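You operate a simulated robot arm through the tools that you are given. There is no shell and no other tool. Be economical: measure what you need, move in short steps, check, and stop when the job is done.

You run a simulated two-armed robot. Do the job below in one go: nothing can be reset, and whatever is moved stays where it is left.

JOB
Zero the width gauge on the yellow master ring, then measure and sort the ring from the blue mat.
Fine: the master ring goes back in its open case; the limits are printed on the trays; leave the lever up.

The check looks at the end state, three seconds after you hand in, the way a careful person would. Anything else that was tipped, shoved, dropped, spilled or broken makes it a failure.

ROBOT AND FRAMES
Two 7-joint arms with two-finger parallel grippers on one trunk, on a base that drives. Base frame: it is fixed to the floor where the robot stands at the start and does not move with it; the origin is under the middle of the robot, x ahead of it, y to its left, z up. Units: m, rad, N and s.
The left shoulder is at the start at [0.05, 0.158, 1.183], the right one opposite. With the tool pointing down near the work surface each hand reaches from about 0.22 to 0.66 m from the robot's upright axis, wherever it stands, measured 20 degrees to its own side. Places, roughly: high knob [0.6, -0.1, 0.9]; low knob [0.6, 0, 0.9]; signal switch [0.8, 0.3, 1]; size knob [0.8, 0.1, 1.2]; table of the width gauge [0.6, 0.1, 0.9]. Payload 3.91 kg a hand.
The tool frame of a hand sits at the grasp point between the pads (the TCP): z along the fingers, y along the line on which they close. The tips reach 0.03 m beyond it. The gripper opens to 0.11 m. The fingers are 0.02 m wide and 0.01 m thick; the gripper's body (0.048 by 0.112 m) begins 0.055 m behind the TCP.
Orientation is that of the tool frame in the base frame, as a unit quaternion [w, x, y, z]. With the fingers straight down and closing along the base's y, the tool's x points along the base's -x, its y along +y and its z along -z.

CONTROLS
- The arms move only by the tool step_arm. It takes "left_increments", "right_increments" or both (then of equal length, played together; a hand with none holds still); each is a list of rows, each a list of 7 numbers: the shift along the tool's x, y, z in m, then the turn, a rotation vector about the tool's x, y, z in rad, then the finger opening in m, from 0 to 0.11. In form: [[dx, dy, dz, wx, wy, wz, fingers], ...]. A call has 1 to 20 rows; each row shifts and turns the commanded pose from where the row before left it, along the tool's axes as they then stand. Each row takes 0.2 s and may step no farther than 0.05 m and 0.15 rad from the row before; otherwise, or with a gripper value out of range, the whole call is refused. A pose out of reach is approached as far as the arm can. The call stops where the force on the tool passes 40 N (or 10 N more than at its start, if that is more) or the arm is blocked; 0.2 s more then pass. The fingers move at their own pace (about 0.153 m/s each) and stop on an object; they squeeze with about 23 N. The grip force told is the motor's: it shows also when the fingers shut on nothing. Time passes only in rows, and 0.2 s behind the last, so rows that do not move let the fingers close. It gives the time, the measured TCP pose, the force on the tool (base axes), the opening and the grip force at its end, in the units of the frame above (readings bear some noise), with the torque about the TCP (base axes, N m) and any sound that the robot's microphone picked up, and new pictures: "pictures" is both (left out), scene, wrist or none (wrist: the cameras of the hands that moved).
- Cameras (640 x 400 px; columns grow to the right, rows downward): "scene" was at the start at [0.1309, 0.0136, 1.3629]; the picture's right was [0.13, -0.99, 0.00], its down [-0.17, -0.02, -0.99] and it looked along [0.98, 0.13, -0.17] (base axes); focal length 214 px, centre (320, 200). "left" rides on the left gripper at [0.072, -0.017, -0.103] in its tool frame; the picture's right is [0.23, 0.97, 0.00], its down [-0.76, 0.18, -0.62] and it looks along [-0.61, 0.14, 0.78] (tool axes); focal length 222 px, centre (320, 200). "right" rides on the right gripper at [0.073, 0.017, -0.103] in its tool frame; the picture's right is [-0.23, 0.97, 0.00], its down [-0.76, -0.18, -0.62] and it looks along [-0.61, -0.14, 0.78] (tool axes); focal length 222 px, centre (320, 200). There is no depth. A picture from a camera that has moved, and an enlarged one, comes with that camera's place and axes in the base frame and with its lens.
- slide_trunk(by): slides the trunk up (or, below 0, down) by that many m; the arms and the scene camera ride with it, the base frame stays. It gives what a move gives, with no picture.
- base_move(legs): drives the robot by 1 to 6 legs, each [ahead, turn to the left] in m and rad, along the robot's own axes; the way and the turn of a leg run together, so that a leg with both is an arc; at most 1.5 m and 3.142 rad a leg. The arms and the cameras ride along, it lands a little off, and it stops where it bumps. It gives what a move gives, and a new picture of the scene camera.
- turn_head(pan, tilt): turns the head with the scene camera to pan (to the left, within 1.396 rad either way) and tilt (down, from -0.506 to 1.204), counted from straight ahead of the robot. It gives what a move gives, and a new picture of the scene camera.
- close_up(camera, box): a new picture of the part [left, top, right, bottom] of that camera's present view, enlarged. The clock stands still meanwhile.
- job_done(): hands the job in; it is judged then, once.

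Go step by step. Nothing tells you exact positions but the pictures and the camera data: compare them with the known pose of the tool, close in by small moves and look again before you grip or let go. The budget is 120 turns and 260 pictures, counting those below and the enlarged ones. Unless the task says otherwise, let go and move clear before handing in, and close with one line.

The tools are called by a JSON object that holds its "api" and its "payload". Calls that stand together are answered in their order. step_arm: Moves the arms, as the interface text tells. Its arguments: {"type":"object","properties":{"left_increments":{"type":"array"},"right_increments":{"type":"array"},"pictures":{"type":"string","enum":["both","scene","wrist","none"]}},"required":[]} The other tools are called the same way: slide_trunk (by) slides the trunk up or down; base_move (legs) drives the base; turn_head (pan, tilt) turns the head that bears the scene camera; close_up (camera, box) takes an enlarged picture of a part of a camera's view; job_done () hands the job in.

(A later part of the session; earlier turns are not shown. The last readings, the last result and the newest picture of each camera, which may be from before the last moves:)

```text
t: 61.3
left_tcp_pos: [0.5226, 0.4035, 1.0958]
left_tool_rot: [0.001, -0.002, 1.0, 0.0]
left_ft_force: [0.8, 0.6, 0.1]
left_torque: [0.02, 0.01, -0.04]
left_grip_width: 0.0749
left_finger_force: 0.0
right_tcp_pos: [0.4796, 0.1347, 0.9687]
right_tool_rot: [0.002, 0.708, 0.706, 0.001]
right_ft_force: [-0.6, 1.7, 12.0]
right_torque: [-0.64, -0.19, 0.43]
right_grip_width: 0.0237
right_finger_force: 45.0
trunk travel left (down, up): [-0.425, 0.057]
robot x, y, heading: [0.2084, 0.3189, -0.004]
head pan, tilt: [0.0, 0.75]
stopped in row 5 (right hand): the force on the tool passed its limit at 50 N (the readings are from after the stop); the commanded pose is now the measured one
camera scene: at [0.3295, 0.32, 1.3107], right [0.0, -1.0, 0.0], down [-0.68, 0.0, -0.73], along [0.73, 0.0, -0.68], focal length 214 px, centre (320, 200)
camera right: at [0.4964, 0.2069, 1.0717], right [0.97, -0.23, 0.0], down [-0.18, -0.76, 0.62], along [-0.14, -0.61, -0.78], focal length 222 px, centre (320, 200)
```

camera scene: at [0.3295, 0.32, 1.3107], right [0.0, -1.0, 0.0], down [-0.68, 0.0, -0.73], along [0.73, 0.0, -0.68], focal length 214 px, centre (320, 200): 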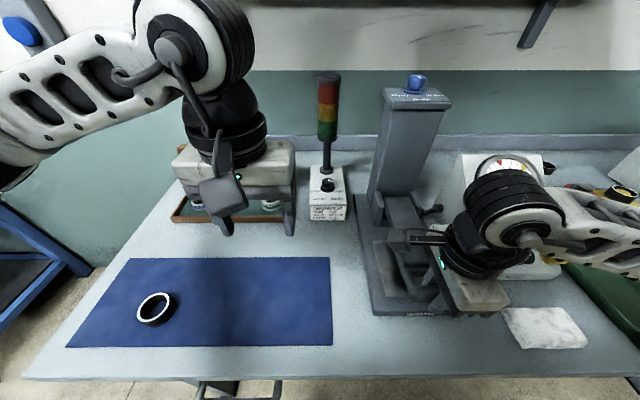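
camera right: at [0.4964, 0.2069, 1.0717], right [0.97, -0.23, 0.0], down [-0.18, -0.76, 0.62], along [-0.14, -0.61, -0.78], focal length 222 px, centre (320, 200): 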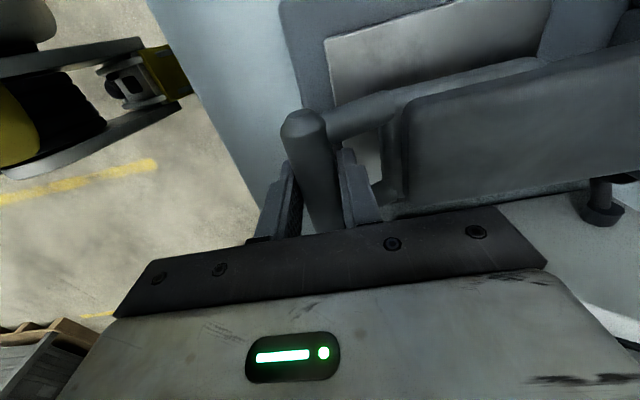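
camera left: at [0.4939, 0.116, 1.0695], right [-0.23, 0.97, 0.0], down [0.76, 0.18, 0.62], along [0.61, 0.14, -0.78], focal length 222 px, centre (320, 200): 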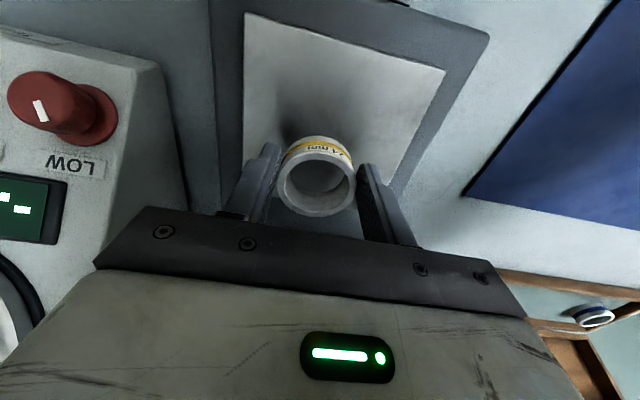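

The lever has come to rest on the ring. I let go, lift the hand clear and read the display.

{"api": "step_arm", "payload": {"right_increments": [[0, 0, 0, 0, 0, 0, 0.035], [0, 0, 0, 0, 0, 0, 0.042], [0, 0, -0.02, 0, 0, 0, 0.042], [0, 0, -0.04, 0, 0, 0, 0.042], [0, 0, -0.045, 0, 0, 0, 0.042], [0, 0, -0.045, 0, 0, 0, 0.042], [-0.045, 0, -0.02, 0, 0, 0, 0.042], [-0.045, -0.01, 0, 0, 0, 0, 0.042], [-0.045, -0.01, 0, 0, 0, 0, 0.042], [-0.045, -0.01, 0, 0, 0, 0, 0.042]], "pictures": "scene"}}

{"api": "close_up", "payload": {"camera": "scene", "box": [460, 140, 580, 280]}}

{"api": "close_up", "payload": {"camera": "scene", "box": [350, 180, 480, 320]}}

```text
t: 63.5
left_tcp_pos: [0.5214, 0.4029, 1.0957]
left_tool_rot: [0.001, -0.001, 1.0, 0.0]
left_ft_force: [-0.9, 0.0, -0.5]
left_torque: [0.0, -0.01, 0.02]
left_grip_width: 0.075
left_finger_force: 0.0
right_tcp_pos: [0.4463, -0.0456, 1.1392]
right_tool_rot: [0.002, 0.708, 0.706, 0.002]
right_ft_force: [-0.9, 0.9, -1.4]
right_torque: [-0.02, 0.03, 0.0]
right_grip_width: 0.042
right_finger_force: 0.1
trunk travel left (down, up): [-0.425, 0.057]
robot x, y, heading: [0.2027, 0.321, -0.005]
head pan, tilt: [0.0, 0.75]
camera scene: at [0.3287, 0.3197, 1.3106], right [0.0, -1.0, 0.0], down [-0.68, 0.0, -0.73], along [0.73, 0.0, -0.68], focal length 214 px, centre (320, 200)
```

scene: 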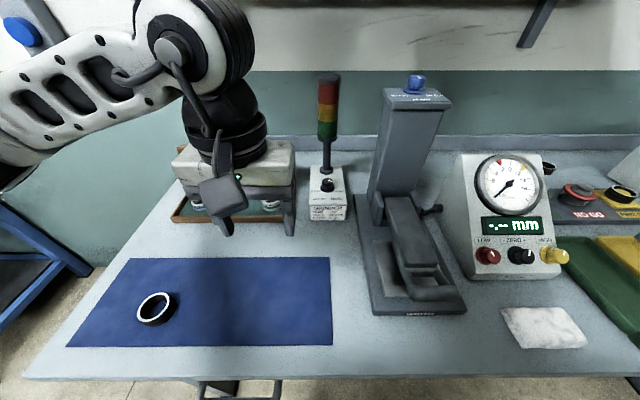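

```text
2.86 times, centred on (520, 210) of scene
camera zoom: at [0.3287, 0.3197, 1.3106], right [0.0, -1.0, 0.0], down [-0.68, 0.0, -0.73], along [0.73, 0.0, -0.68], focal length 613 px, centre (-251, 171)
```

zoom: 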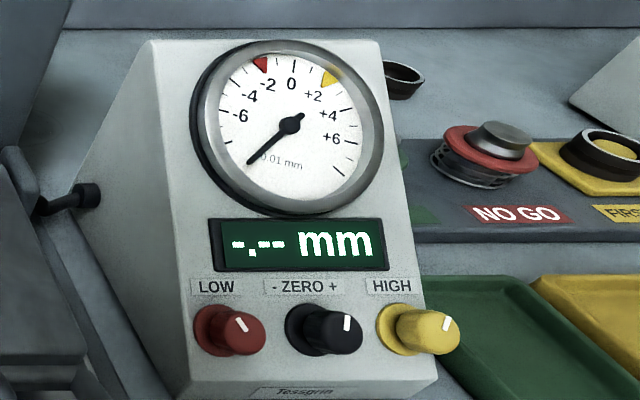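

```text
2.86 times, centred on (415, 250) of scene
camera zoom: at [0.3287, 0.3197, 1.3106], right [0.0, -1.0, 0.0], down [-0.68, 0.0, -0.73], along [0.73, 0.0, -0.68], focal length 613 px, centre (49, 57)
```

zoom: 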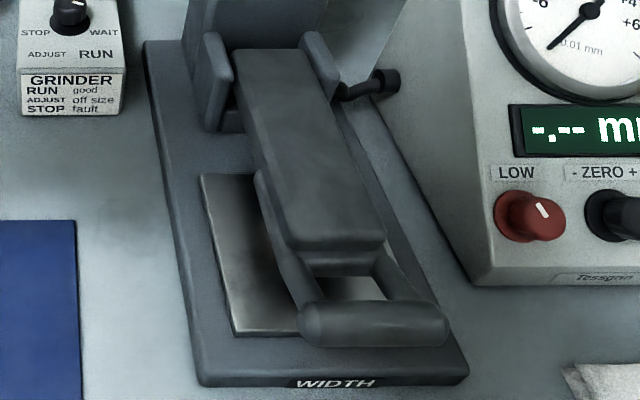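

The display shows no reading yet. I look under the lever from the left with the left wrist camera.

{"api": "step_arm", "payload": {"left_increments": [[0.02, 0.02, 0, 0, 0, 0.14, 0.075], [0, 0, 0, 0, 0, 0.14, 0.075], [0, 0, 0, 0, 0, 0.14, 0.075], [0, 0, 0, 0, 0, 0.14, 0.075], [0, 0, 0, 0, 0, 0.14, 0.075], [0, 0, 0, 0, 0, 0.14, 0.075], [0, 0, 0, 0, 0, 0.14, 0.075], [0, 0, 0, 0, 0, 0.14, 0.075], [0, 0, 0, 0, 0, 0.14, 0.075], [0, 0, 0, 0, 0, 0.14, 0.075], [0, 0, 0, 0, -0.12, 0, 0.075], [0, 0, 0, 0, -0.12, 0, 0.075], [0, 0, 0, 0, -0.12, 0, 0.075]], "pictures": "wrist"}}

{"api": "close_up", "payload": {"camera": "left", "box": [200, 0, 520, 200]}}

```text
t: 66.3
left_tcp_pos: [0.5031, 0.4224, 1.0961]
left_tool_rot: [0.137, 0.634, 0.753, -0.115]
left_ft_force: [0.8, -0.5, -0.1]
left_torque: [0.01, 0.03, -0.03]
left_grip_width: 0.075
left_finger_force: 0.0
right_tcp_pos: [0.447, -0.0444, 1.1389]
right_tool_rot: [0.0, 0.709, 0.706, 0.0]
right_ft_force: [-0.7, 0.1, -0.5]
right_torque: [-0.01, -0.01, -0.04]
right_grip_width: 0.0418
right_finger_force: 0.0
trunk travel left (down, up): [-0.425, 0.057]
robot x, y, heading: [0.2058, 0.321, -0.0]
head pan, tilt: [0.0, 0.75]
camera left: at [0.4692, 0.5227, 1.1653], right [0.92, 0.38, -0.08], down [0.26, -0.45, 0.85], along [0.28, -0.81, -0.52], focal length 222 px, centre (320, 200)
```

left: 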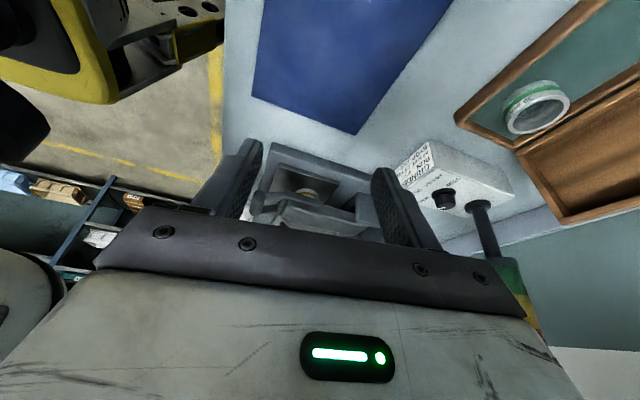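

```text
2.00 times, centred on (360, 100) of left
camera zoom: at [0.4692, 0.5227, 1.1653], right [0.92, 0.38, -0.08], down [0.26, -0.45, 0.85], along [0.28, -0.81, -0.52], focal length 444 px, centre (240, 400)
```

zoom: 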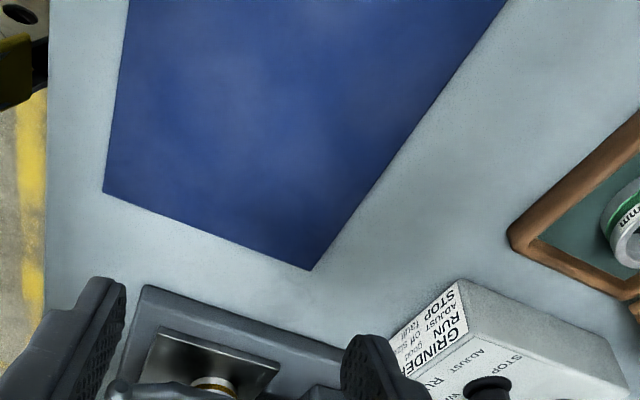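

{"api": "close_up", "payload": {"camera": "left", "box": [230, 130, 400, 240]}}

```text
3.64 times, centred on (315, 185) of left
camera zoom: at [0.4692, 0.5227, 1.1653], right [0.92, 0.38, -0.08], down [0.26, -0.45, 0.85], along [0.28, -0.81, -0.52], focal length 808 px, centre (338, 254)
```

zoom: 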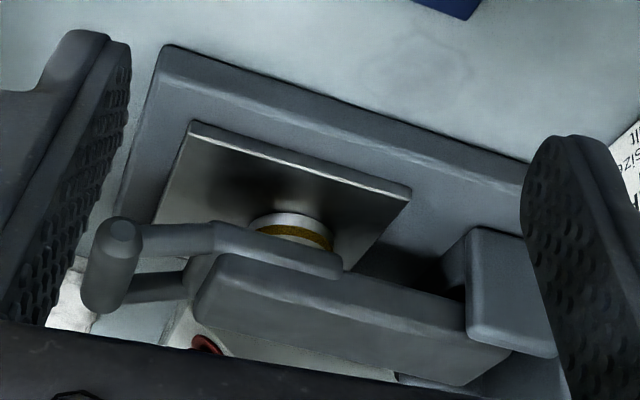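

The ring is under the lever. I check the display again, and the size knob, before pressing the lever.

{"api": "close_up", "payload": {"camera": "scene", "box": [470, 205, 570, 275]}}

{"api": "close_up", "payload": {"camera": "scene", "box": [370, 65, 460, 115]}}

```text
5.71 times, centred on (520, 240) of scene
camera zoom: at [0.3299, 0.3198, 1.3105], right [0.0, -1.0, 0.0], down [-0.68, 0.0, -0.73], along [0.73, 0.0, -0.68], focal length 1226 px, centre (-823, -29)
```

zoom: 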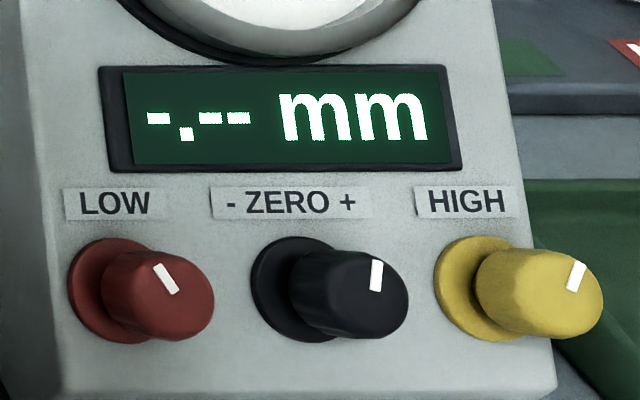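

```text
7.11 times, centred on (415, 90) of scene
camera zoom: at [0.3299, 0.3198, 1.3105], right [0.0, -1.0, 0.0], down [-0.68, 0.0, -0.73], along [0.73, 0.0, -0.68], focal length 1525 px, centre (-356, 982)
```

zoom: 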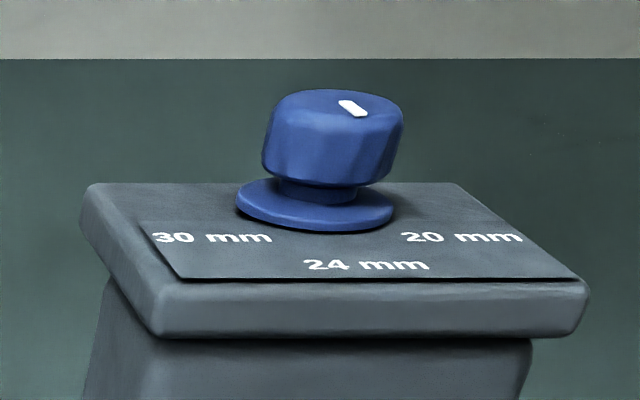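

The knob is on 24 and the display still blank, so the lever likely has to be pressed down. I use the left hand, fingers closed, to press the bar, leaving the dial in view.

{"api": "step_arm", "payload": {"left_increments": [[0, 0, 0, 0, 0.12, 0, 0.0], [0, 0, 0, 0, 0.12, 0, 0.0], [0, 0, 0, 0, 0.12, 0, 0.0], [0, 0, 0, 0, 0, -0.14, 0.0], [0, 0, 0, 0, 0, -0.14, 0.0], [0, 0, 0, 0, 0, -0.14, 0.0], [0, 0, 0, 0, 0, -0.14, 0.0], [0, 0, 0, 0, 0, -0.14, 0.0], [0, 0, 0, 0, 0, -0.14, 0.0], [0, 0, 0, 0, 0, -0.14, 0.0], [0, 0, 0, 0, 0, -0.14, 0.0], [0, 0, 0, 0, 0, -0.14, 0.0], [0, 0, 0, 0, 0, -0.14, 0.0], [0.003, -0.041, 0, 0, 0, 0, 0.0], [0.003, -0.041, 0, 0, 0, 0, 0.0], [0.003, -0.041, 0, 0, 0, 0, 0.0], [0.003, -0.041, 0, 0, 0, 0, 0.0], [0.003, -0.041, 0, 0, 0, 0, 0.0], [0.003, -0.041, 0, 0, 0, 0, 0.0], [0.003, -0.041, 0.04, 0, 0, 0, 0.0]], "pictures": "both"}}

```text
refused: row 20 steps farther than a row can; nothing moved
```

{"api": "step_arm", "payload": {"left_increments": [[0, 0, 0, 0, 0.12, 0, 0.0], [0, 0, 0, 0, 0.12, 0, 0.0], [0, 0, 0, 0, 0.12, 0, 0.0], [0, 0, 0, 0, 0, -0.14, 0.0], [0, 0, 0, 0, 0, -0.14, 0.0], [0, 0, 0, 0, 0, -0.14, 0.0], [0, 0, 0, 0, 0, -0.14, 0.0], [0, 0, 0, 0, 0, -0.14, 0.0], [0, 0, 0, 0, 0, -0.14, 0.0], [0, 0, 0, 0, 0, -0.14, 0.0], [0, 0, 0, 0, 0, -0.14, 0.0], [0, 0, 0, 0, 0, -0.14, 0.0], [0, 0, 0, 0, 0, -0.14, 0.0], [0.003, -0.041, 0, 0, 0, 0, 0.0], [0.003, -0.041, 0, 0, 0, 0, 0.0], [0.003, -0.041, 0, 0, 0, 0, 0.0], [0.003, -0.041, 0, 0, 0, 0, 0.0], [0.003, -0.041, 0, 0, 0, 0, 0.0], [0.003, -0.041, 0, 0, 0, 0, 0.0], [0.003, -0.041, 0.01, 0, 0, 0, 0.0]], "pictures": "both"}}

```text
t: 70.5
left_tcp_pos: [0.4826, 0.1341, 1.0842]
left_tool_rot: [0.0, -0.001, 1.0, 0.001]
left_ft_force: [-0.1, 0.1, -0.5]
left_torque: [0.01, 0.01, -0.02]
left_grip_width: 0.0
left_finger_force: 23.2
right_tcp_pos: [0.4474, -0.0451, 1.1377]
right_tool_rot: [0.0, 0.709, 0.705, 0.0]
right_ft_force: [0.2, 0.4, -0.6]
right_torque: [0.0, 0.03, -0.03]
right_grip_width: 0.0423
right_finger_force: 0.1
trunk travel left (down, up): [-0.425, 0.057]
robot x, y, heading: [0.2088, 0.3182, -0.002]
head pan, tilt: [0.0, 0.75]
camera scene: at [0.3298, 0.3186, 1.3105], right [0.0, -1.0, 0.0], down [-0.68, 0.0, -0.73], along [0.73, 0.0, -0.68], focal length 214 px, centre (320, 200)
camera left: at [0.4118, 0.1173, 1.1862], right [-0.23, 0.97, 0.0], down [0.76, 0.18, 0.62], along [0.61, 0.14, -0.78], focal length 222 px, centre (320, 200)
```

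scene: 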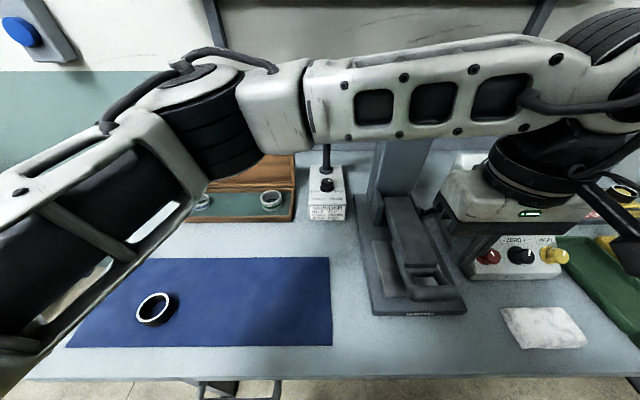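
left: 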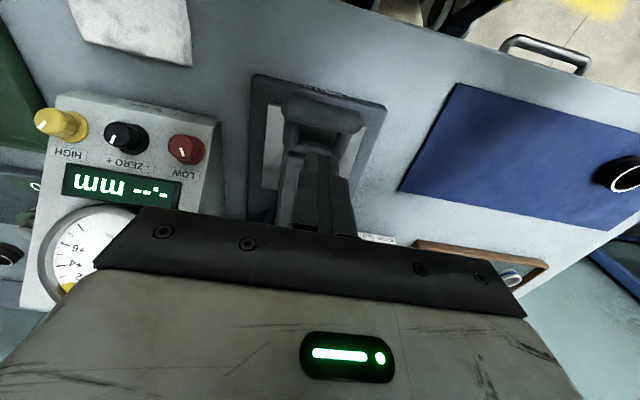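

The left wrist camera sees the display. I bring the fingertips down onto the bar and press lightly.

{"api": "step_arm", "payload": {"left_increments": [[0, 0, 0.04, 0, 0, 0, 0.0], [0, 0, 0.03, 0, 0, 0, 0.0], [0, 0, 0.005, 0, 0, 0, 0.0], [0, 0, 0.004, 0, 0, 0, 0.0], [0, 0, 0.003, 0, 0, 0, 0.0], [0, 0, 0, 0, 0, 0, 0.0]], "pictures": "wrist"}}

```text
t: 72.0
left_tcp_pos: [0.4828, 0.1372, 1.0075]
left_tool_rot: [0.002, -0.001, 1.0, -0.003]
left_ft_force: [-3.1, 6.6, 15.1]
left_torque: [0.2, 0.13, 0.04]
left_grip_width: 0.0
left_finger_force: 23.1
right_tcp_pos: [0.4474, -0.0432, 1.138]
right_tool_rot: [0.002, 0.708, 0.706, -0.002]
right_ft_force: [0.2, -0.8, -0.1]
right_torque: [-0.02, -0.04, 0.01]
right_grip_width: 0.0419
right_finger_force: 0.2
trunk travel left (down, up): [-0.425, 0.057]
robot x, y, heading: [0.2072, 0.3209, -0.002]
head pan, tilt: [0.0, 0.75]
stopped in row 6 (left hand): the force on the tool passed its limit at 41 N (the readings are from after the stop); the commanded pose is now the measured one
camera left: at [0.4111, 0.1202, 1.109], right [-0.23, 0.97, -0.01], down [0.76, 0.18, 0.62], along [0.61, 0.14, -0.78], focal length 222 px, centre (320, 200)
```

left: 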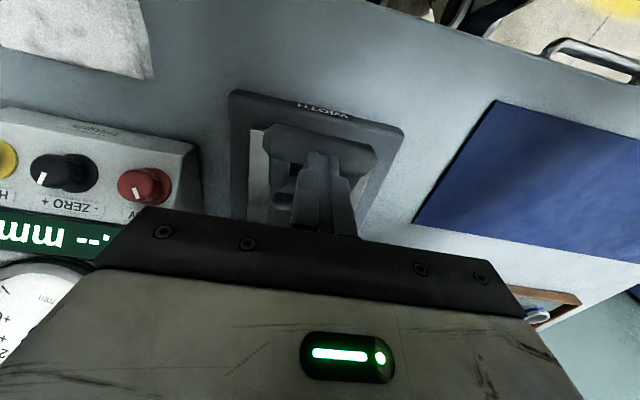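

Pressed with about 40 N, still no reading, and the bar rests at z ≈ 0.966. I want a low side view of the ring under the lever.

{"api": "step_arm", "payload": {"left_increments": [[0, 0, -0.03, 0, 0, 0, 0.0], [0, 0.045, 0, 0, 0, 0, 0.0], [0, 0.045, 0, 0, 0, 0, 0.0], [0, 0.045, 0, 0, 0, 0, 0.0], [0, 0.045, 0, 0, 0, 0, 0.0], [0, 0.045, 0, 0, 0, 0, 0.0], [0, 0.04, 0, 0, 0, 0, 0.0], [0, 0, 0, 0, 0, 0.14, 0.0], [0, 0, 0, 0, 0, 0.14, 0.0], [0, 0, 0, 0, 0, 0.14, 0.0], [0, 0, 0, 0, 0, 0.14, 0.0], [0, 0, 0, 0, 0, 0.14, 0.0], [0, 0, 0, 0, 0, 0.14, 0.0], [0, 0, 0, 0, 0, 0.14, 0.0], [0, 0, 0, 0, 0, 0.14, 0.0], [0, 0, 0, 0, 0, 0.14, 0.0], [0, 0, 0, 0, 0, 0.14, 0.0], [0, 0, 0, 0, -0.14, 0, 0.0], [0, 0, 0, 0, -0.14, 0, 0.0], [0, 0, 0, 0, -0.14, 0, 0.0]], "pictures": "wrist"}}

```text
t: 76.2
left_tcp_pos: [0.482, 0.4006, 1.0339]
left_tool_rot: [0.163, 0.629, 0.748, -0.135]
left_ft_force: [0.3, -1.0, 0.0]
left_torque: [-0.03, -0.01, 0.01]
left_grip_width: 0.0
left_finger_force: 22.9
right_tcp_pos: [0.4474, -0.0442, 1.1392]
right_tool_rot: [0.001, 0.708, 0.706, -0.002]
right_ft_force: [0.2, -0.7, 0.3]
right_torque: [-0.03, -0.03, -0.01]
right_grip_width: 0.0418
right_finger_force: 0.0
trunk travel left (down, up): [-0.425, 0.057]
robot x, y, heading: [0.2078, 0.3202, -0.003]
head pan, tilt: [0.0, 0.75]
camera left: at [0.4487, 0.505, 1.0971], right [0.92, 0.37, -0.09], down [0.25, -0.4, 0.88], along [0.29, -0.84, -0.46], focal length 222 px, centre (320, 200)
```

left: 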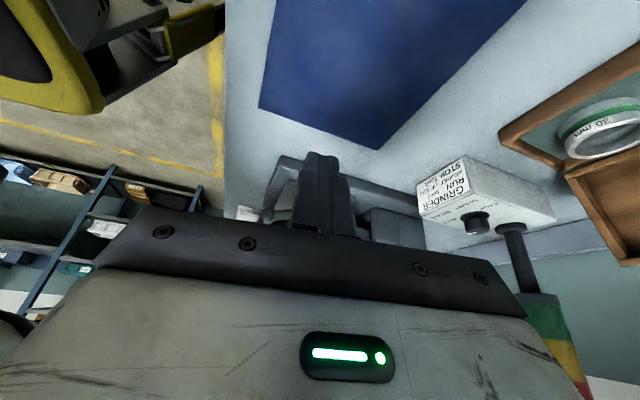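

{"api": "step_arm", "payload": {"left_increments": [[0.0163, 0, 0.0365, 0, 0, 0, 0.11], [0.0122, 0, 0.0274, 0, 0, 0, 0.11], [0, 0, 0, 0, 0, 0, 0.11]], "pictures": "none"}}

{"api": "close_up", "payload": {"camera": "left", "box": [220, 120, 420, 245]}}

```text
t: 77.0
left_tcp_pos: [0.4839, 0.4, 0.9638]
left_tool_rot: [0.163, 0.63, 0.748, -0.135]
left_ft_force: [-0.1, -0.1, -0.9]
left_torque: [0.0, -0.01, 0.0]
left_grip_width: 0.11
left_finger_force: 0.0
right_tcp_pos: [0.4485, -0.0438, 1.1385]
right_tool_rot: [0.0, 0.709, 0.706, -0.001]
right_ft_force: [0.3, 0.3, -0.8]
right_torque: [0.03, 0.05, -0.03]
right_grip_width: 0.042
right_finger_force: 0.2
trunk travel left (down, up): [-0.425, 0.057]
robot x, y, heading: [0.2072, 0.3215, -0.004]
head pan, tilt: [0.0, 0.75]
```

```text
3.20 times, centred on (320, 182) of left
camera zoom: at [0.4497, 0.5047, 1.0272], right [0.92, 0.37, -0.09], down [0.25, -0.4, 0.88], along [0.29, -0.84, -0.46], focal length 711 px, centre (320, 256)
```

zoom: 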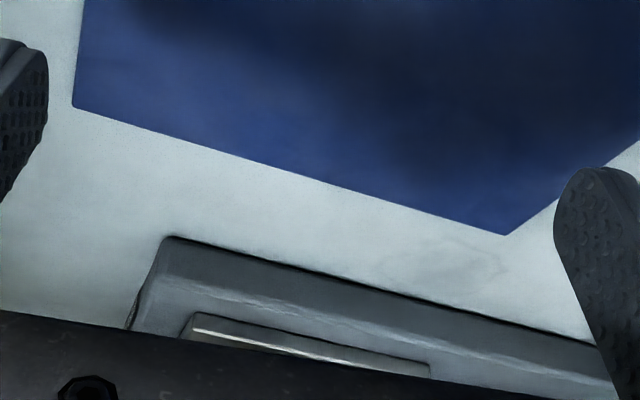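

{"api": "step_arm", "payload": {"left_increments": [[0, 0, 0, 0, -0.13, 0, 0.11], [0, 0, 0, 0, -0.13, 0, 0.11], [0, 0, 0, 0, -0.1, 0, 0.11]], "pictures": "wrist"}}

{"api": "close_up", "payload": {"camera": "left", "box": [220, 120, 420, 245]}}

```text
t: 77.8
left_tcp_pos: [0.4854, 0.4001, 0.964]
left_tool_rot: [0.294, 0.595, 0.706, -0.246]
left_ft_force: [0.0, 0.2, 0.1]
left_torque: [0.0, 0.02, 0.01]
left_grip_width: 0.11
left_finger_force: 0.0
right_tcp_pos: [0.4473, -0.0439, 1.1379]
right_tool_rot: [0.0, 0.708, 0.706, -0.001]
right_ft_force: [0.1, 0.8, 0.7]
right_torque: [0.0, -0.01, -0.02]
right_grip_width: 0.0421
right_finger_force: 0.1
trunk travel left (down, up): [-0.425, 0.057]
robot x, y, heading: [0.2131, 0.3197, -0.005]
head pan, tilt: [0.0, 0.75]
camera left: at [0.448, 0.5197, 0.984], right [0.93, 0.32, -0.16], down [0.19, -0.06, 0.98], along [0.31, -0.94, -0.12], focal length 222 px, centre (320, 200)
```

left: 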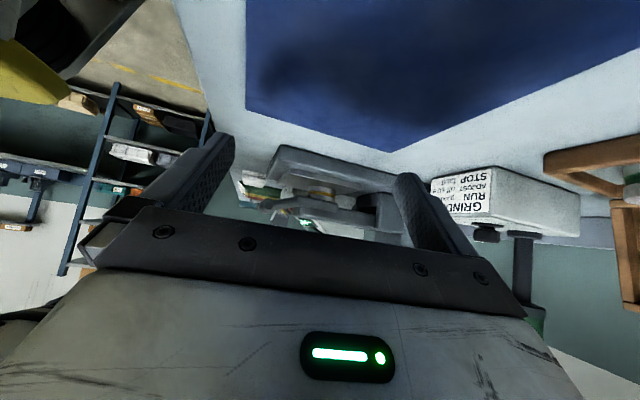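

```text
3.20 times, centred on (320, 182) of left
camera zoom: at [0.448, 0.5197, 0.984], right [0.93, 0.32, -0.16], down [0.19, -0.06, 0.98], along [0.31, -0.94, -0.12], focal length 711 px, centre (320, 256)
```

zoom: 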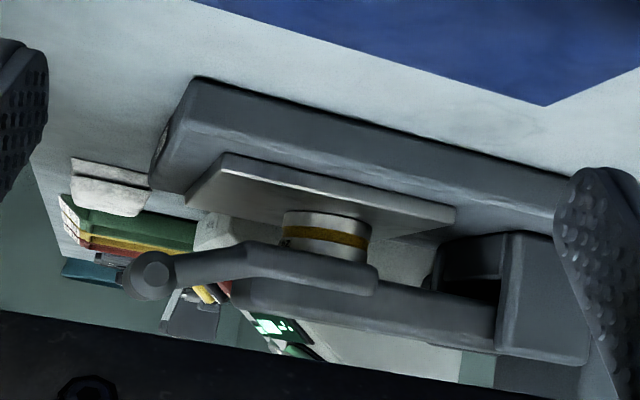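

{"api": "close_up", "payload": {"camera": "left", "box": [285, 205, 345, 240]}}

{"api": "close_up", "payload": {"camera": "scene", "box": [440, 140, 600, 280]}}

```text
10.67 times, centred on (315, 222) of left
camera zoom: at [0.448, 0.5197, 0.984], right [0.93, 0.32, -0.16], down [0.19, -0.06, 0.98], along [0.31, -0.94, -0.12], focal length 2369 px, centre (373, -40)
```

zoom: 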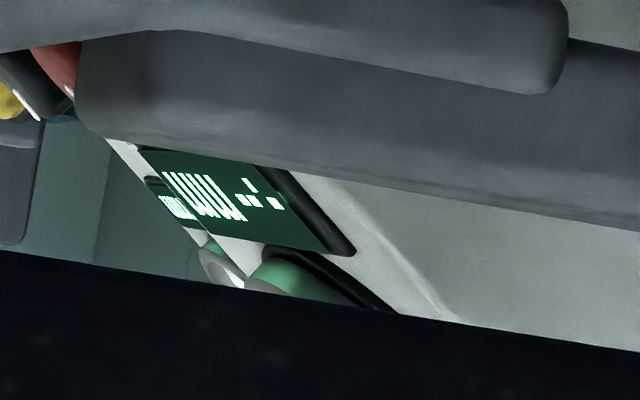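

```text
2.86 times, centred on (520, 210) of scene
camera zoom: at [0.3299, 0.3196, 1.3105], right [0.0, -1.0, 0.0], down [-0.68, 0.0, -0.73], along [0.73, 0.0, -0.68], focal length 613 px, centre (-251, 171)
```

zoom: 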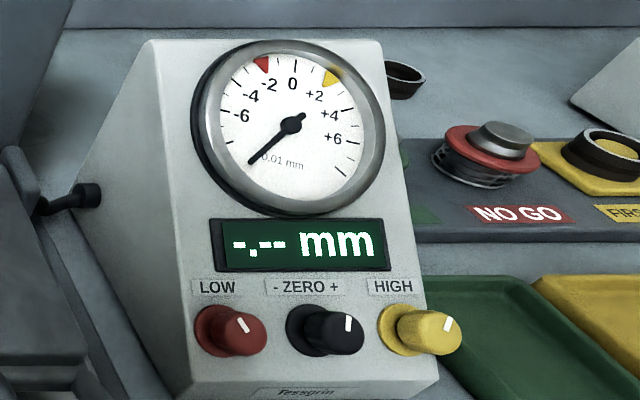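

The ring is seated well and the lever rests on it, but the display is blank, possibly because the zero offset puts it out of range. The ZERO knob is near (0.55, −0.07, 0.955), axis about 50° above horizontal toward me; I turn the right hand to that axis.

{"api": "step_arm", "payload": {"right_increments": [[0, 0, 0, 0, 0, -0.1428, 0.06], [0, 0, 0, 0, 0, -0.1428, 0.06], [0, 0, 0, 0, 0, -0.1428, 0.06], [0, 0, 0, 0, 0, -0.1428, 0.06], [0, 0, 0, 0, 0, -0.1428, 0.06], [0, 0, 0, 0, 0, -0.1428, 0.06], [0, 0, 0, 0, 0, -0.1428, 0.06], [0, 0, 0, 0, 0, -0.1428, 0.06], [0, 0, 0, 0, 0, -0.1428, 0.06], [0, 0, 0, 0, 0, -0.1428, 0.06], [0, 0, 0, 0, 0, -0.1428, 0.06], [0, 0, 0, 0, -0.14, 0, 0.06], [0, 0, 0, 0, -0.14, 0, 0.06], [0, 0, 0, 0, -0.14, 0, 0.06], [0, 0, 0, 0, -0.14, 0, 0.06], [0, 0, 0, 0, -0.14, 0, 0.06]], "pictures": "both"}}

```text
t: 81.2
left_tcp_pos: [0.4839, 0.4003, 0.9636]
left_tool_rot: [0.293, 0.595, 0.707, -0.246]
left_ft_force: [0.0, 0.5, 0.0]
left_torque: [0.01, -0.01, -0.01]
left_grip_width: 0.11
left_finger_force: 0.1
right_tcp_pos: [0.4615, -0.07, 1.1586]
right_tool_rot: [0.342, 0.0, 0.94, -0.001]
right_ft_force: [0.2, -0.4, 0.3]
right_torque: [0.0, 0.0, -0.03]
right_grip_width: 0.0599
right_finger_force: 0.1
right hand out of reach, approached as far as the arm can: row 15, 16
trunk travel left (down, up): [-0.425, 0.057]
robot x, y, heading: [0.2105, 0.3196, -0.002]
head pan, tilt: [0.0, 0.75]
camera scene: at [0.3298, 0.3194, 1.3106], right [0.0, -1.0, 0.0], down [-0.68, 0.0, -0.73], along [0.73, 0.0, -0.68], focal length 214 px, centre (320, 200)
camera right: at [0.3401, -0.0518, 1.19], right [0.18, 0.97, 0.14], down [0.18, -0.18, 0.97], along [0.97, -0.14, -0.21], focal length 222 px, centre (320, 200)
```

scene: 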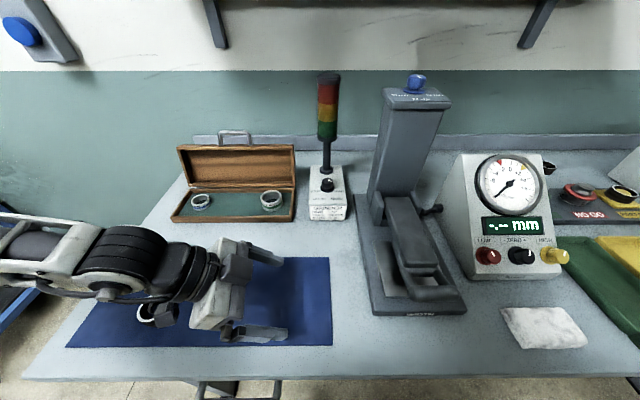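
right: 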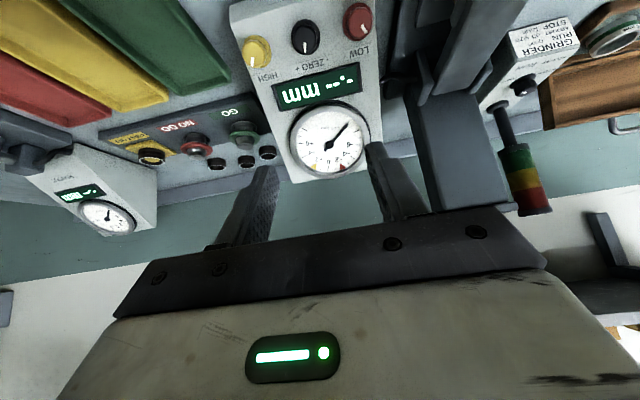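

{"api": "step_arm", "payload": {"right_increments": [[0.0212, 0, 0.04, 0, 0, 0, 0.06], [0.0212, 0, 0.04, 0, 0, 0, 0.06], [0.0212, 0, 0.04, 0, 0, 0, 0.06], [0, 0, 0, 0, 0, 0, 0.06]], "pictures": "both"}}

```text
t: 82.2
left_tcp_pos: [0.484, 0.4017, 0.9624]
left_tool_rot: [0.294, 0.595, 0.707, -0.246]
left_ft_force: [0.4, -0.5, -0.8]
left_torque: [-0.03, -0.02, 0.01]
left_grip_width: 0.11
left_finger_force: 0.1
right_tcp_pos: [0.5001, -0.0907, 1.0295]
right_tool_rot: [0.343, 0.001, 0.939, -0.001]
right_ft_force: [-0.8, 0.7, -0.8]
right_torque: [0.03, -0.01, -0.01]
right_grip_width: 0.0598
right_finger_force: 0.1
right hand out of reach, approached as far as the arm can: row 1, 2
trunk travel left (down, up): [-0.425, 0.057]
robot x, y, heading: [0.2057, 0.3213, -0.002]
head pan, tilt: [0.0, 0.75]
camera scene: at [0.3299, 0.3197, 1.3105], right [0.0, -1.0, 0.0], down [-0.68, 0.0, -0.73], along [0.73, 0.0, -0.68], focal length 214 px, centre (320, 200)
camera right: at [0.3784, -0.0721, 1.0625], right [0.18, 0.97, 0.14], down [0.18, -0.18, 0.97], along [0.97, -0.15, -0.21], focal length 222 px, centre (320, 200)
```

scene: 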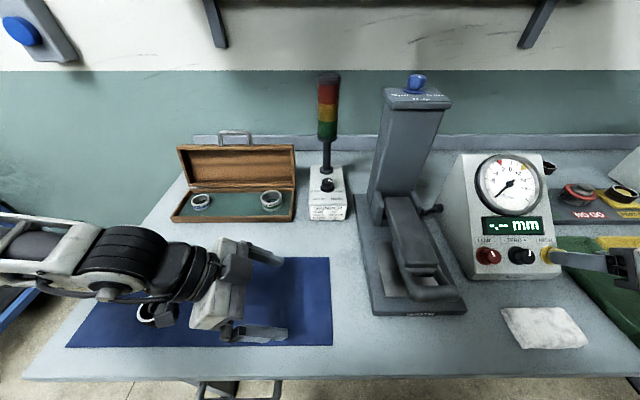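
right: 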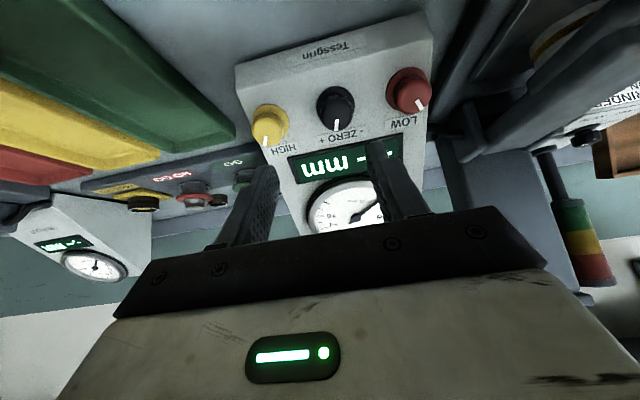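

{"api": "step_arm", "payload": {"right_increments": [[0.016, 0.018, 0.02, 0, 0, 0, 0.06], [0, 0, 0.03, 0, 0, 0, 0.06], [0, 0, 0, 0, 0, 0, 0.06]], "pictures": "both"}}

```text
t: 83.0
left_tcp_pos: [0.4847, 0.4017, 0.9638]
left_tool_rot: [0.294, 0.595, 0.707, -0.246]
left_ft_force: [-0.2, -0.9, 0.1]
left_torque: [0.0, -0.03, -0.01]
left_grip_width: 0.1099
left_finger_force: 0.2
right_tcp_pos: [0.5266, -0.0796, 0.981]
right_tool_rot: [0.343, 0.001, 0.939, -0.001]
right_ft_force: [0.1, 0.3, -0.2]
right_torque: [0.0, 0.0, -0.02]
right_grip_width: 0.0598
right_finger_force: 0.0
right hand out of reach, approached as far as the arm can: row 1
trunk travel left (down, up): [-0.425, 0.057]
robot x, y, heading: [0.211, 0.3156, -0.003]
head pan, tilt: [0.0, 0.75]
camera scene: at [0.3299, 0.3196, 1.3105], right [0.0, -1.0, 0.0], down [-0.68, 0.0, -0.73], along [0.73, 0.0, -0.68], focal length 214 px, centre (320, 200)
camera right: at [0.405, -0.0626, 1.0129], right [0.18, 0.97, 0.14], down [0.18, -0.18, 0.97], along [0.97, -0.15, -0.21], focal length 222 px, centre (320, 200)
```

scene: 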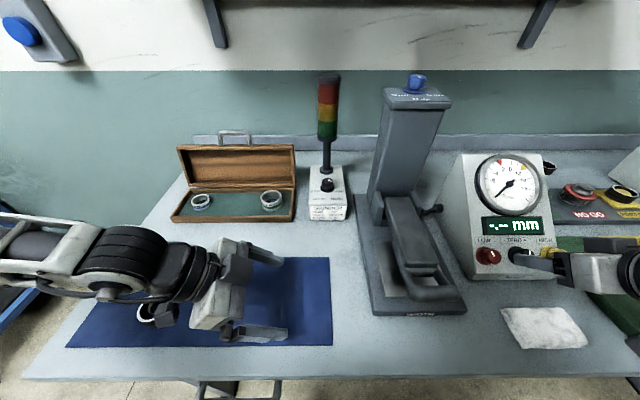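
right: 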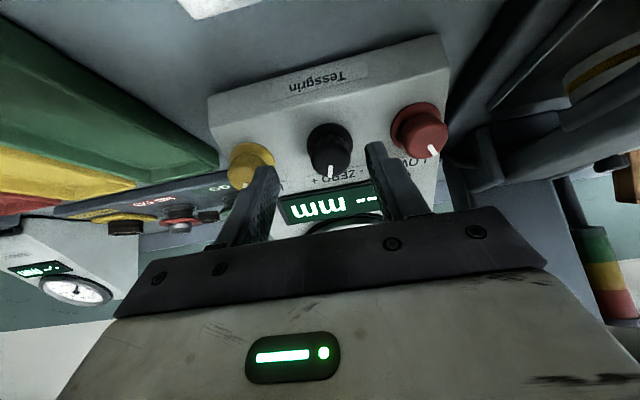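

{"api": "step_arm", "payload": {"right_increments": [[0.003, 0.005, 0, 0, 0, 0, 0.046], [0.004, 0.005, 0, 0, 0, 0, 0.046], [0, 0, 0.008, 0, 0, 0, 0.046], [0, 0, 0, 0, 0, 0, 0.046]], "pictures": "wrist"}}

{"api": "close_up", "payload": {"camera": "scene", "box": [460, 200, 600, 290]}}

```text
t: 84.0
left_tcp_pos: [0.4844, 0.4004, 0.9638]
left_tool_rot: [0.293, 0.595, 0.707, -0.246]
left_ft_force: [-0.4, 0.3, 0.1]
left_torque: [-0.01, 0.0, -0.01]
left_grip_width: 0.1097
left_finger_force: 0.0
right_tcp_pos: [0.5268, -0.0703, 0.9696]
right_tool_rot: [0.343, 0.001, 0.939, -0.001]
right_ft_force: [0.4, -0.3, -0.5]
right_torque: [-0.02, -0.02, 0.02]
right_grip_width: 0.046
right_finger_force: 0.0
trunk travel left (down, up): [-0.425, 0.057]
robot x, y, heading: [0.2113, 0.3159, -0.006]
head pan, tilt: [0.0, 0.75]
camera right: at [0.4049, -0.0524, 1.0022], right [0.18, 0.97, 0.14], down [0.18, -0.18, 0.97], along [0.97, -0.15, -0.21], focal length 222 px, centre (320, 200)
```

right: 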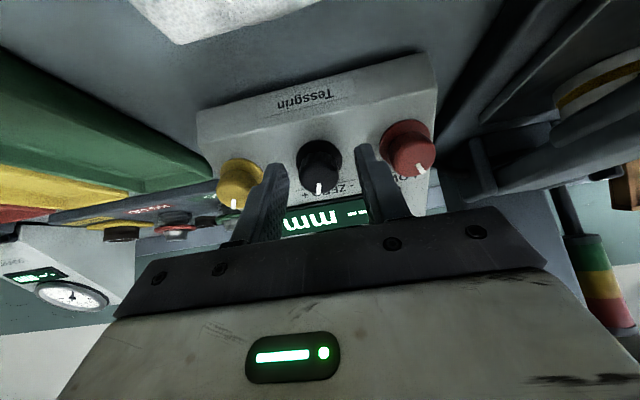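

```text
4.44 times, centred on (530, 245) of scene
camera zoom: at [0.33, 0.3195, 1.3105], right [0.0, -1.0, 0.0], down [-0.68, 0.0, -0.73], along [0.73, 0.0, -0.68], focal length 953 px, centre (-613, 0)
```

zoom: 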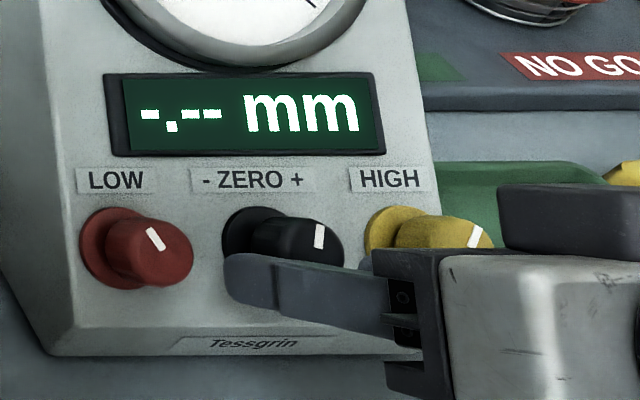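

{"api": "close_up", "payload": {"camera": "right", "box": [240, 120, 400, 220]}}

```text
4.00 times, centred on (320, 170) of right
camera zoom: at [0.4049, -0.0524, 1.0022], right [0.18, 0.97, 0.14], down [0.18, -0.18, 0.97], along [0.97, -0.15, -0.21], focal length 888 px, centre (320, 320)
```

zoom: 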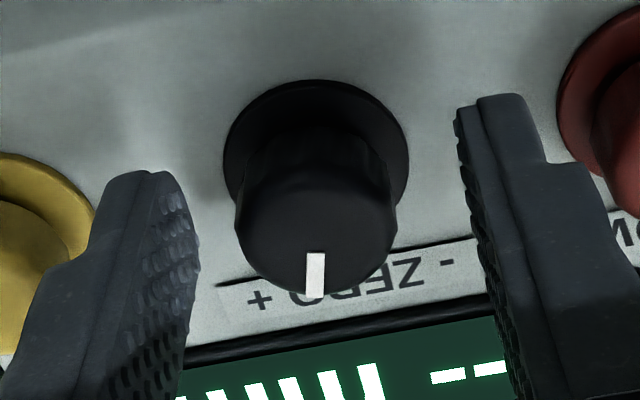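

The knob's cap is about 14 mm up-slope of my axis and at the fingertips' depth. I correct and go in around it.

{"api": "step_arm", "payload": {"right_increments": [[-0.007, -0.0015, -0.002, 0, 0, 0, 0.05], [-0.007, -0.0015, 0, 0, 0, 0, 0.05], [0, 0, 0.008, 0, 0, 0, 0.05], [0, 0, 0, 0, 0, 0, 0.05]], "pictures": "none"}}

{"api": "close_up", "payload": {"camera": "right", "box": [240, 120, 400, 220]}}

{"api": "close_up", "payload": {"camera": "scene", "box": [460, 200, 600, 290]}}

```text
t: 85.0
left_tcp_pos: [0.4854, 0.4009, 0.9631]
left_tool_rot: [0.293, 0.595, 0.707, -0.247]
left_ft_force: [-0.3, 0.5, -0.3]
left_torque: [-0.01, 0.03, -0.03]
left_grip_width: 0.11
left_finger_force: 0.2
right_tcp_pos: [0.5411, -0.0727, 0.9734]
right_tool_rot: [0.343, 0.002, 0.939, -0.002]
right_ft_force: [-0.2, 1.0, 0.0]
right_torque: [-0.01, -0.03, 0.01]
right_grip_width: 0.0503
right_finger_force: 0.0
trunk travel left (down, up): [-0.425, 0.057]
robot x, y, heading: [0.2093, 0.3196, -0.001]
head pan, tilt: [0.0, 0.75]
```

```text
4.00 times, centred on (320, 170) of right
camera zoom: at [0.42, -0.0548, 1.0065], right [0.18, 0.97, 0.14], down [0.18, -0.18, 0.97], along [0.97, -0.15, -0.21], focal length 888 px, centre (320, 320)
```

zoom: 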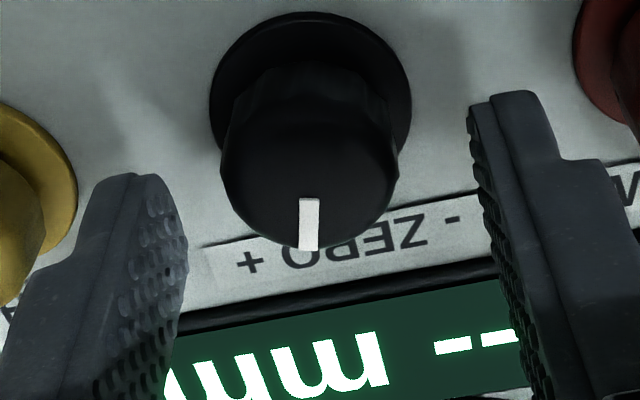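

```text
4.44 times, centred on (530, 245) of scene
camera zoom: at [0.33, 0.3195, 1.3105], right [0.0, -1.0, 0.0], down [-0.68, 0.0, -0.73], along [0.73, 0.0, -0.68], focal length 953 px, centre (-613, 0)
```

zoom: 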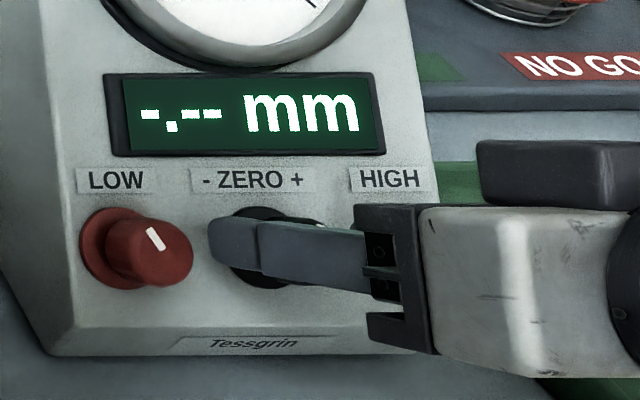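

{"api": "step_arm", "payload": {"right_increments": [[0, -0.003, 0.006, 0, 0, 0, 0.05], [0, 0, 0, 0, 0, 0, 0.02], [0, 0, 0, 0, 0, 0, 0.02]], "pictures": "none"}}

{"api": "close_up", "payload": {"camera": "right", "box": [240, 120, 400, 220]}}

```text
t: 85.8
left_tcp_pos: [0.4857, 0.4005, 0.9632]
left_tool_rot: [0.293, 0.595, 0.707, -0.247]
left_ft_force: [-0.5, -0.2, -0.4]
left_torque: [0.01, -0.01, 0.02]
left_grip_width: 0.11
left_finger_force: 0.0
right_tcp_pos: [0.546, -0.0722, 0.9715]
right_tool_rot: [0.342, 0.001, 0.94, 0.001]
right_ft_force: [-1.1, 7.1, -2.3]
right_torque: [0.67, 0.01, 0.5]
right_grip_width: 0.0275
right_finger_force: 45.1
trunk travel left (down, up): [-0.425, 0.057]
robot x, y, heading: [0.2076, 0.3188, -0.008]
head pan, tilt: [0.0, 0.75]
```

```text
4.00 times, centred on (320, 170) of right
camera zoom: at [0.4236, -0.0561, 1.0025], right [0.17, 0.97, 0.15], down [0.18, -0.18, 0.97], along [0.97, -0.14, -0.21], focal length 888 px, centre (320, 320)
```

zoom: 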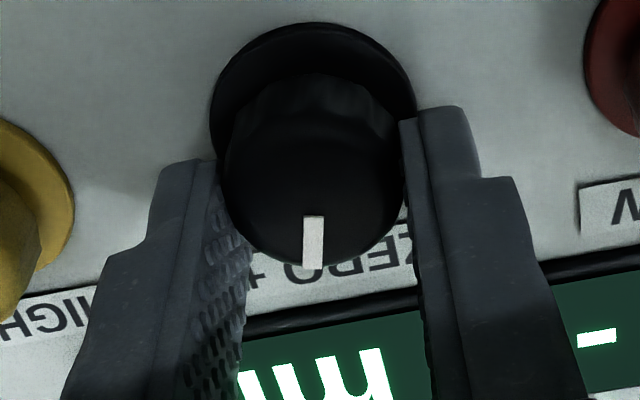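

The knob is gripped. I turn it a little clockwise and watch the display.

{"api": "step_arm", "payload": {"right_increments": [[0, 0, 0, 0, 0, 0.1, 0.02], [0, 0, 0, 0, 0, 0.1, 0.02], [0, 0, 0, 0, 0, 0.1, 0.02], [0, 0, 0, 0, 0, 0, 0.02]], "pictures": "none"}}

{"api": "close_up", "payload": {"camera": "scene", "box": [440, 140, 600, 280]}}

{"api": "close_up", "payload": {"camera": "right", "box": [240, 120, 400, 220]}}

```text
t: 86.8
left_tcp_pos: [0.4849, 0.3992, 0.9615]
left_tool_rot: [0.293, 0.595, 0.706, -0.247]
left_ft_force: [-1.4, 0.0, 0.8]
left_torque: [-0.03, 0.03, -0.02]
left_grip_width: 0.11
left_finger_force: 0.1
right_tcp_pos: [0.5455, -0.0742, 0.9703]
right_tool_rot: [0.339, 0.142, 0.929, 0.051]
right_ft_force: [0.0, 10.9, -10.3]
right_torque: [-0.3, 0.18, -0.28]
right_grip_width: 0.0274
right_finger_force: 44.8
trunk travel left (down, up): [-0.425, 0.057]
robot x, y, heading: [0.2082, 0.3189, -0.005]
head pan, tilt: [0.0, 0.75]
```

```text
2.86 times, centred on (520, 210) of scene
camera zoom: at [0.3306, 0.3201, 1.3104], right [0.0, -1.0, 0.0], down [-0.68, 0.0, -0.73], along [0.73, 0.0, -0.68], focal length 613 px, centre (-251, 171)
```

zoom: 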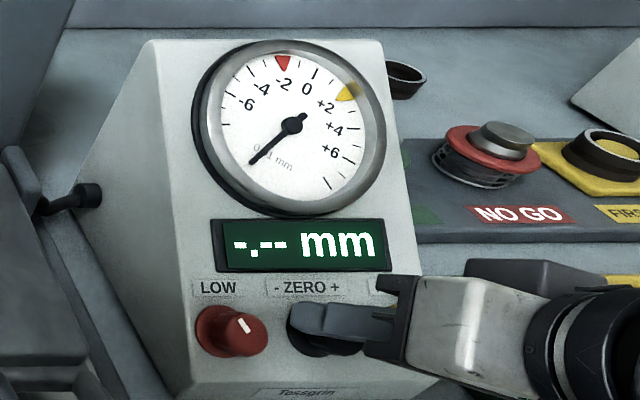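

```text
4.00 times, centred on (320, 170) of right
camera zoom: at [0.43, -0.0361, 1.0079], right [0.39, 0.86, 0.32], down [0.12, -0.39, 0.91], along [0.91, -0.32, -0.25], focal length 888 px, centre (320, 320)
```

zoom: 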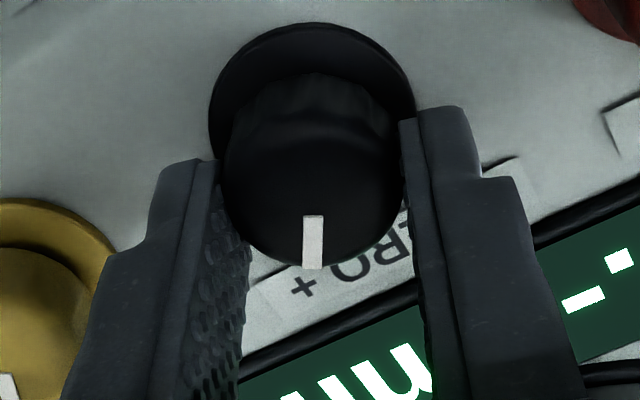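

Turning ZERO rotates the dial face, so that isn't the cause of the blank display. I look again closely at the ring–lever contact from the side, with the left camera still in place.

{"api": "close_up", "payload": {"camera": "left", "box": [265, 160, 345, 210]}}

{"api": "close_up", "payload": {"camera": "left", "box": [265, 140, 425, 240]}}

```text
8.00 times, centred on (305, 185) of left
camera zoom: at [0.4484, 0.52, 0.9837], right [0.93, 0.32, -0.16], down [0.19, -0.07, 0.98], along [0.31, -0.94, -0.12], focal length 1777 px, centre (440, 320)
```

zoom: 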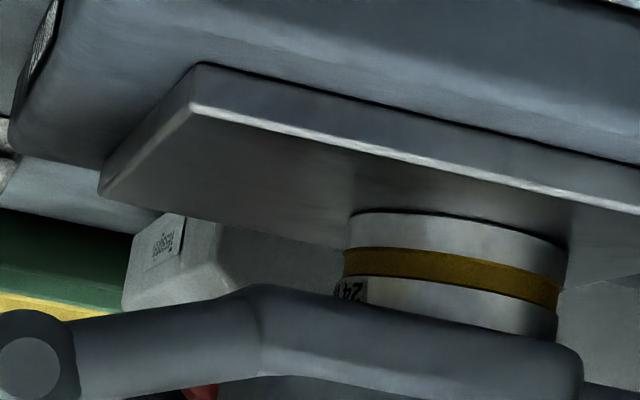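

```text
4.00 times, centred on (345, 190) of left
camera zoom: at [0.4484, 0.52, 0.9837], right [0.93, 0.32, -0.16], down [0.19, -0.07, 0.98], along [0.31, -0.94, -0.12], focal length 888 px, centre (220, 240)
```

zoom: 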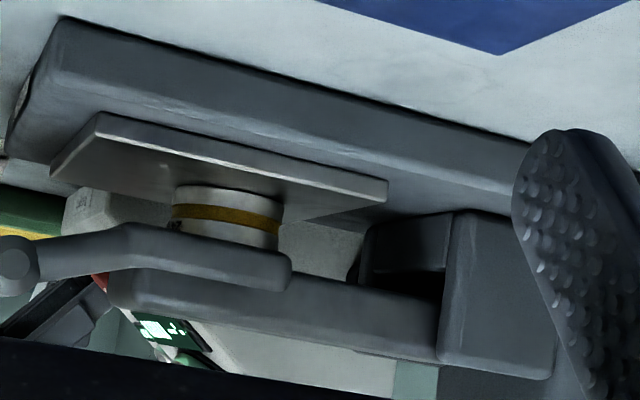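

I return the ZERO knob to where it was, let go and back off, then I will raise the lever and study its underside.

{"api": "step_arm", "payload": {"right_increments": [[0, 0, 0, 0, 0, -0.1, 0.02], [0, 0, 0, 0, 0, -0.1, 0.02], [0, 0, 0, 0, 0, -0.1, 0.02], [0, 0, 0, 0, 0, 0, 0.05], [0, 0, 0, 0, 0, 0, 0.05], [0, 0, -0.02, 0, 0, 0, 0.05], [0, 0, -0.045, 0, 0, 0, 0.05], [0, 0, -0.045, 0, 0, 0, 0.05], [0, 0, 0, 0, 0.14, 0, 0.05], [0, 0, 0, 0, 0.14, 0, 0.05], [0, 0, 0, 0, 0.14, 0, 0.05], [0, 0, 0, 0, 0.14, 0, 0.05], [0, 0, 0, 0, 0.14, 0, 0.05]], "pictures": "scene"}}

{"api": "close_up", "payload": {"camera": "scene", "box": [440, 140, 600, 280]}}

```text
t: 89.6
left_tcp_pos: [0.4844, 0.4003, 0.9628]
left_tool_rot: [0.293, 0.595, 0.707, -0.246]
left_ft_force: [0.0, 0.4, 0.2]
left_torque: [0.02, 0.01, 0.0]
left_grip_width: 0.1101
left_finger_force: 0.0
right_tcp_pos: [0.4945, -0.0979, 1.0455]
right_tool_rot: [0.038, 0.007, 0.999, -0.009]
right_ft_force: [-0.3, -0.3, -0.8]
right_torque: [-0.03, 0.0, 0.01]
right_grip_width: 0.05
right_finger_force: 0.1
right hand out of reach, approached as far as the arm can: row 7, 8, 9
trunk travel left (down, up): [-0.425, 0.057]
robot x, y, heading: [0.207, 0.3173, -0.006]
head pan, tilt: [0.0, 0.75]
camera scene: at [0.3305, 0.3194, 1.3104], right [0.0, -1.0, 0.0], down [-0.68, 0.0, -0.73], along [0.73, 0.0, -0.68], focal length 214 px, centre (320, 200)
```

scene: 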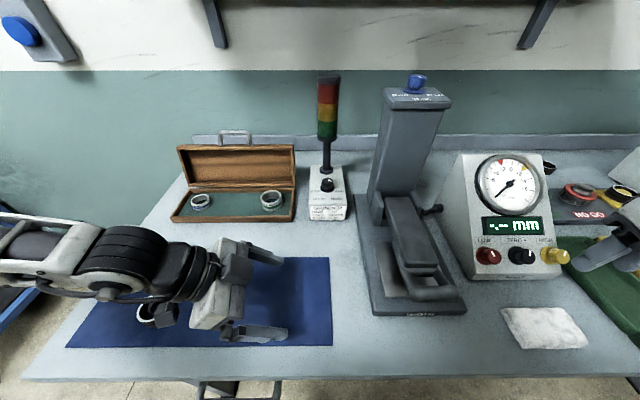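

```text
2.86 times, centred on (520, 210) of scene
camera zoom: at [0.3305, 0.3194, 1.3104], right [0.0, -1.0, 0.0], down [-0.68, 0.0, -0.73], along [0.73, 0.0, -0.68], focal length 613 px, centre (-251, 171)
```

zoom: 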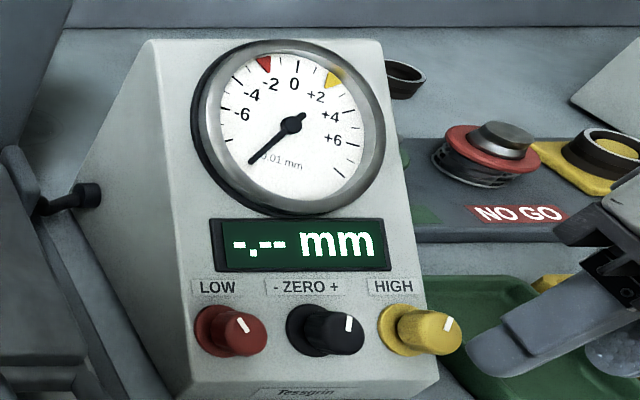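

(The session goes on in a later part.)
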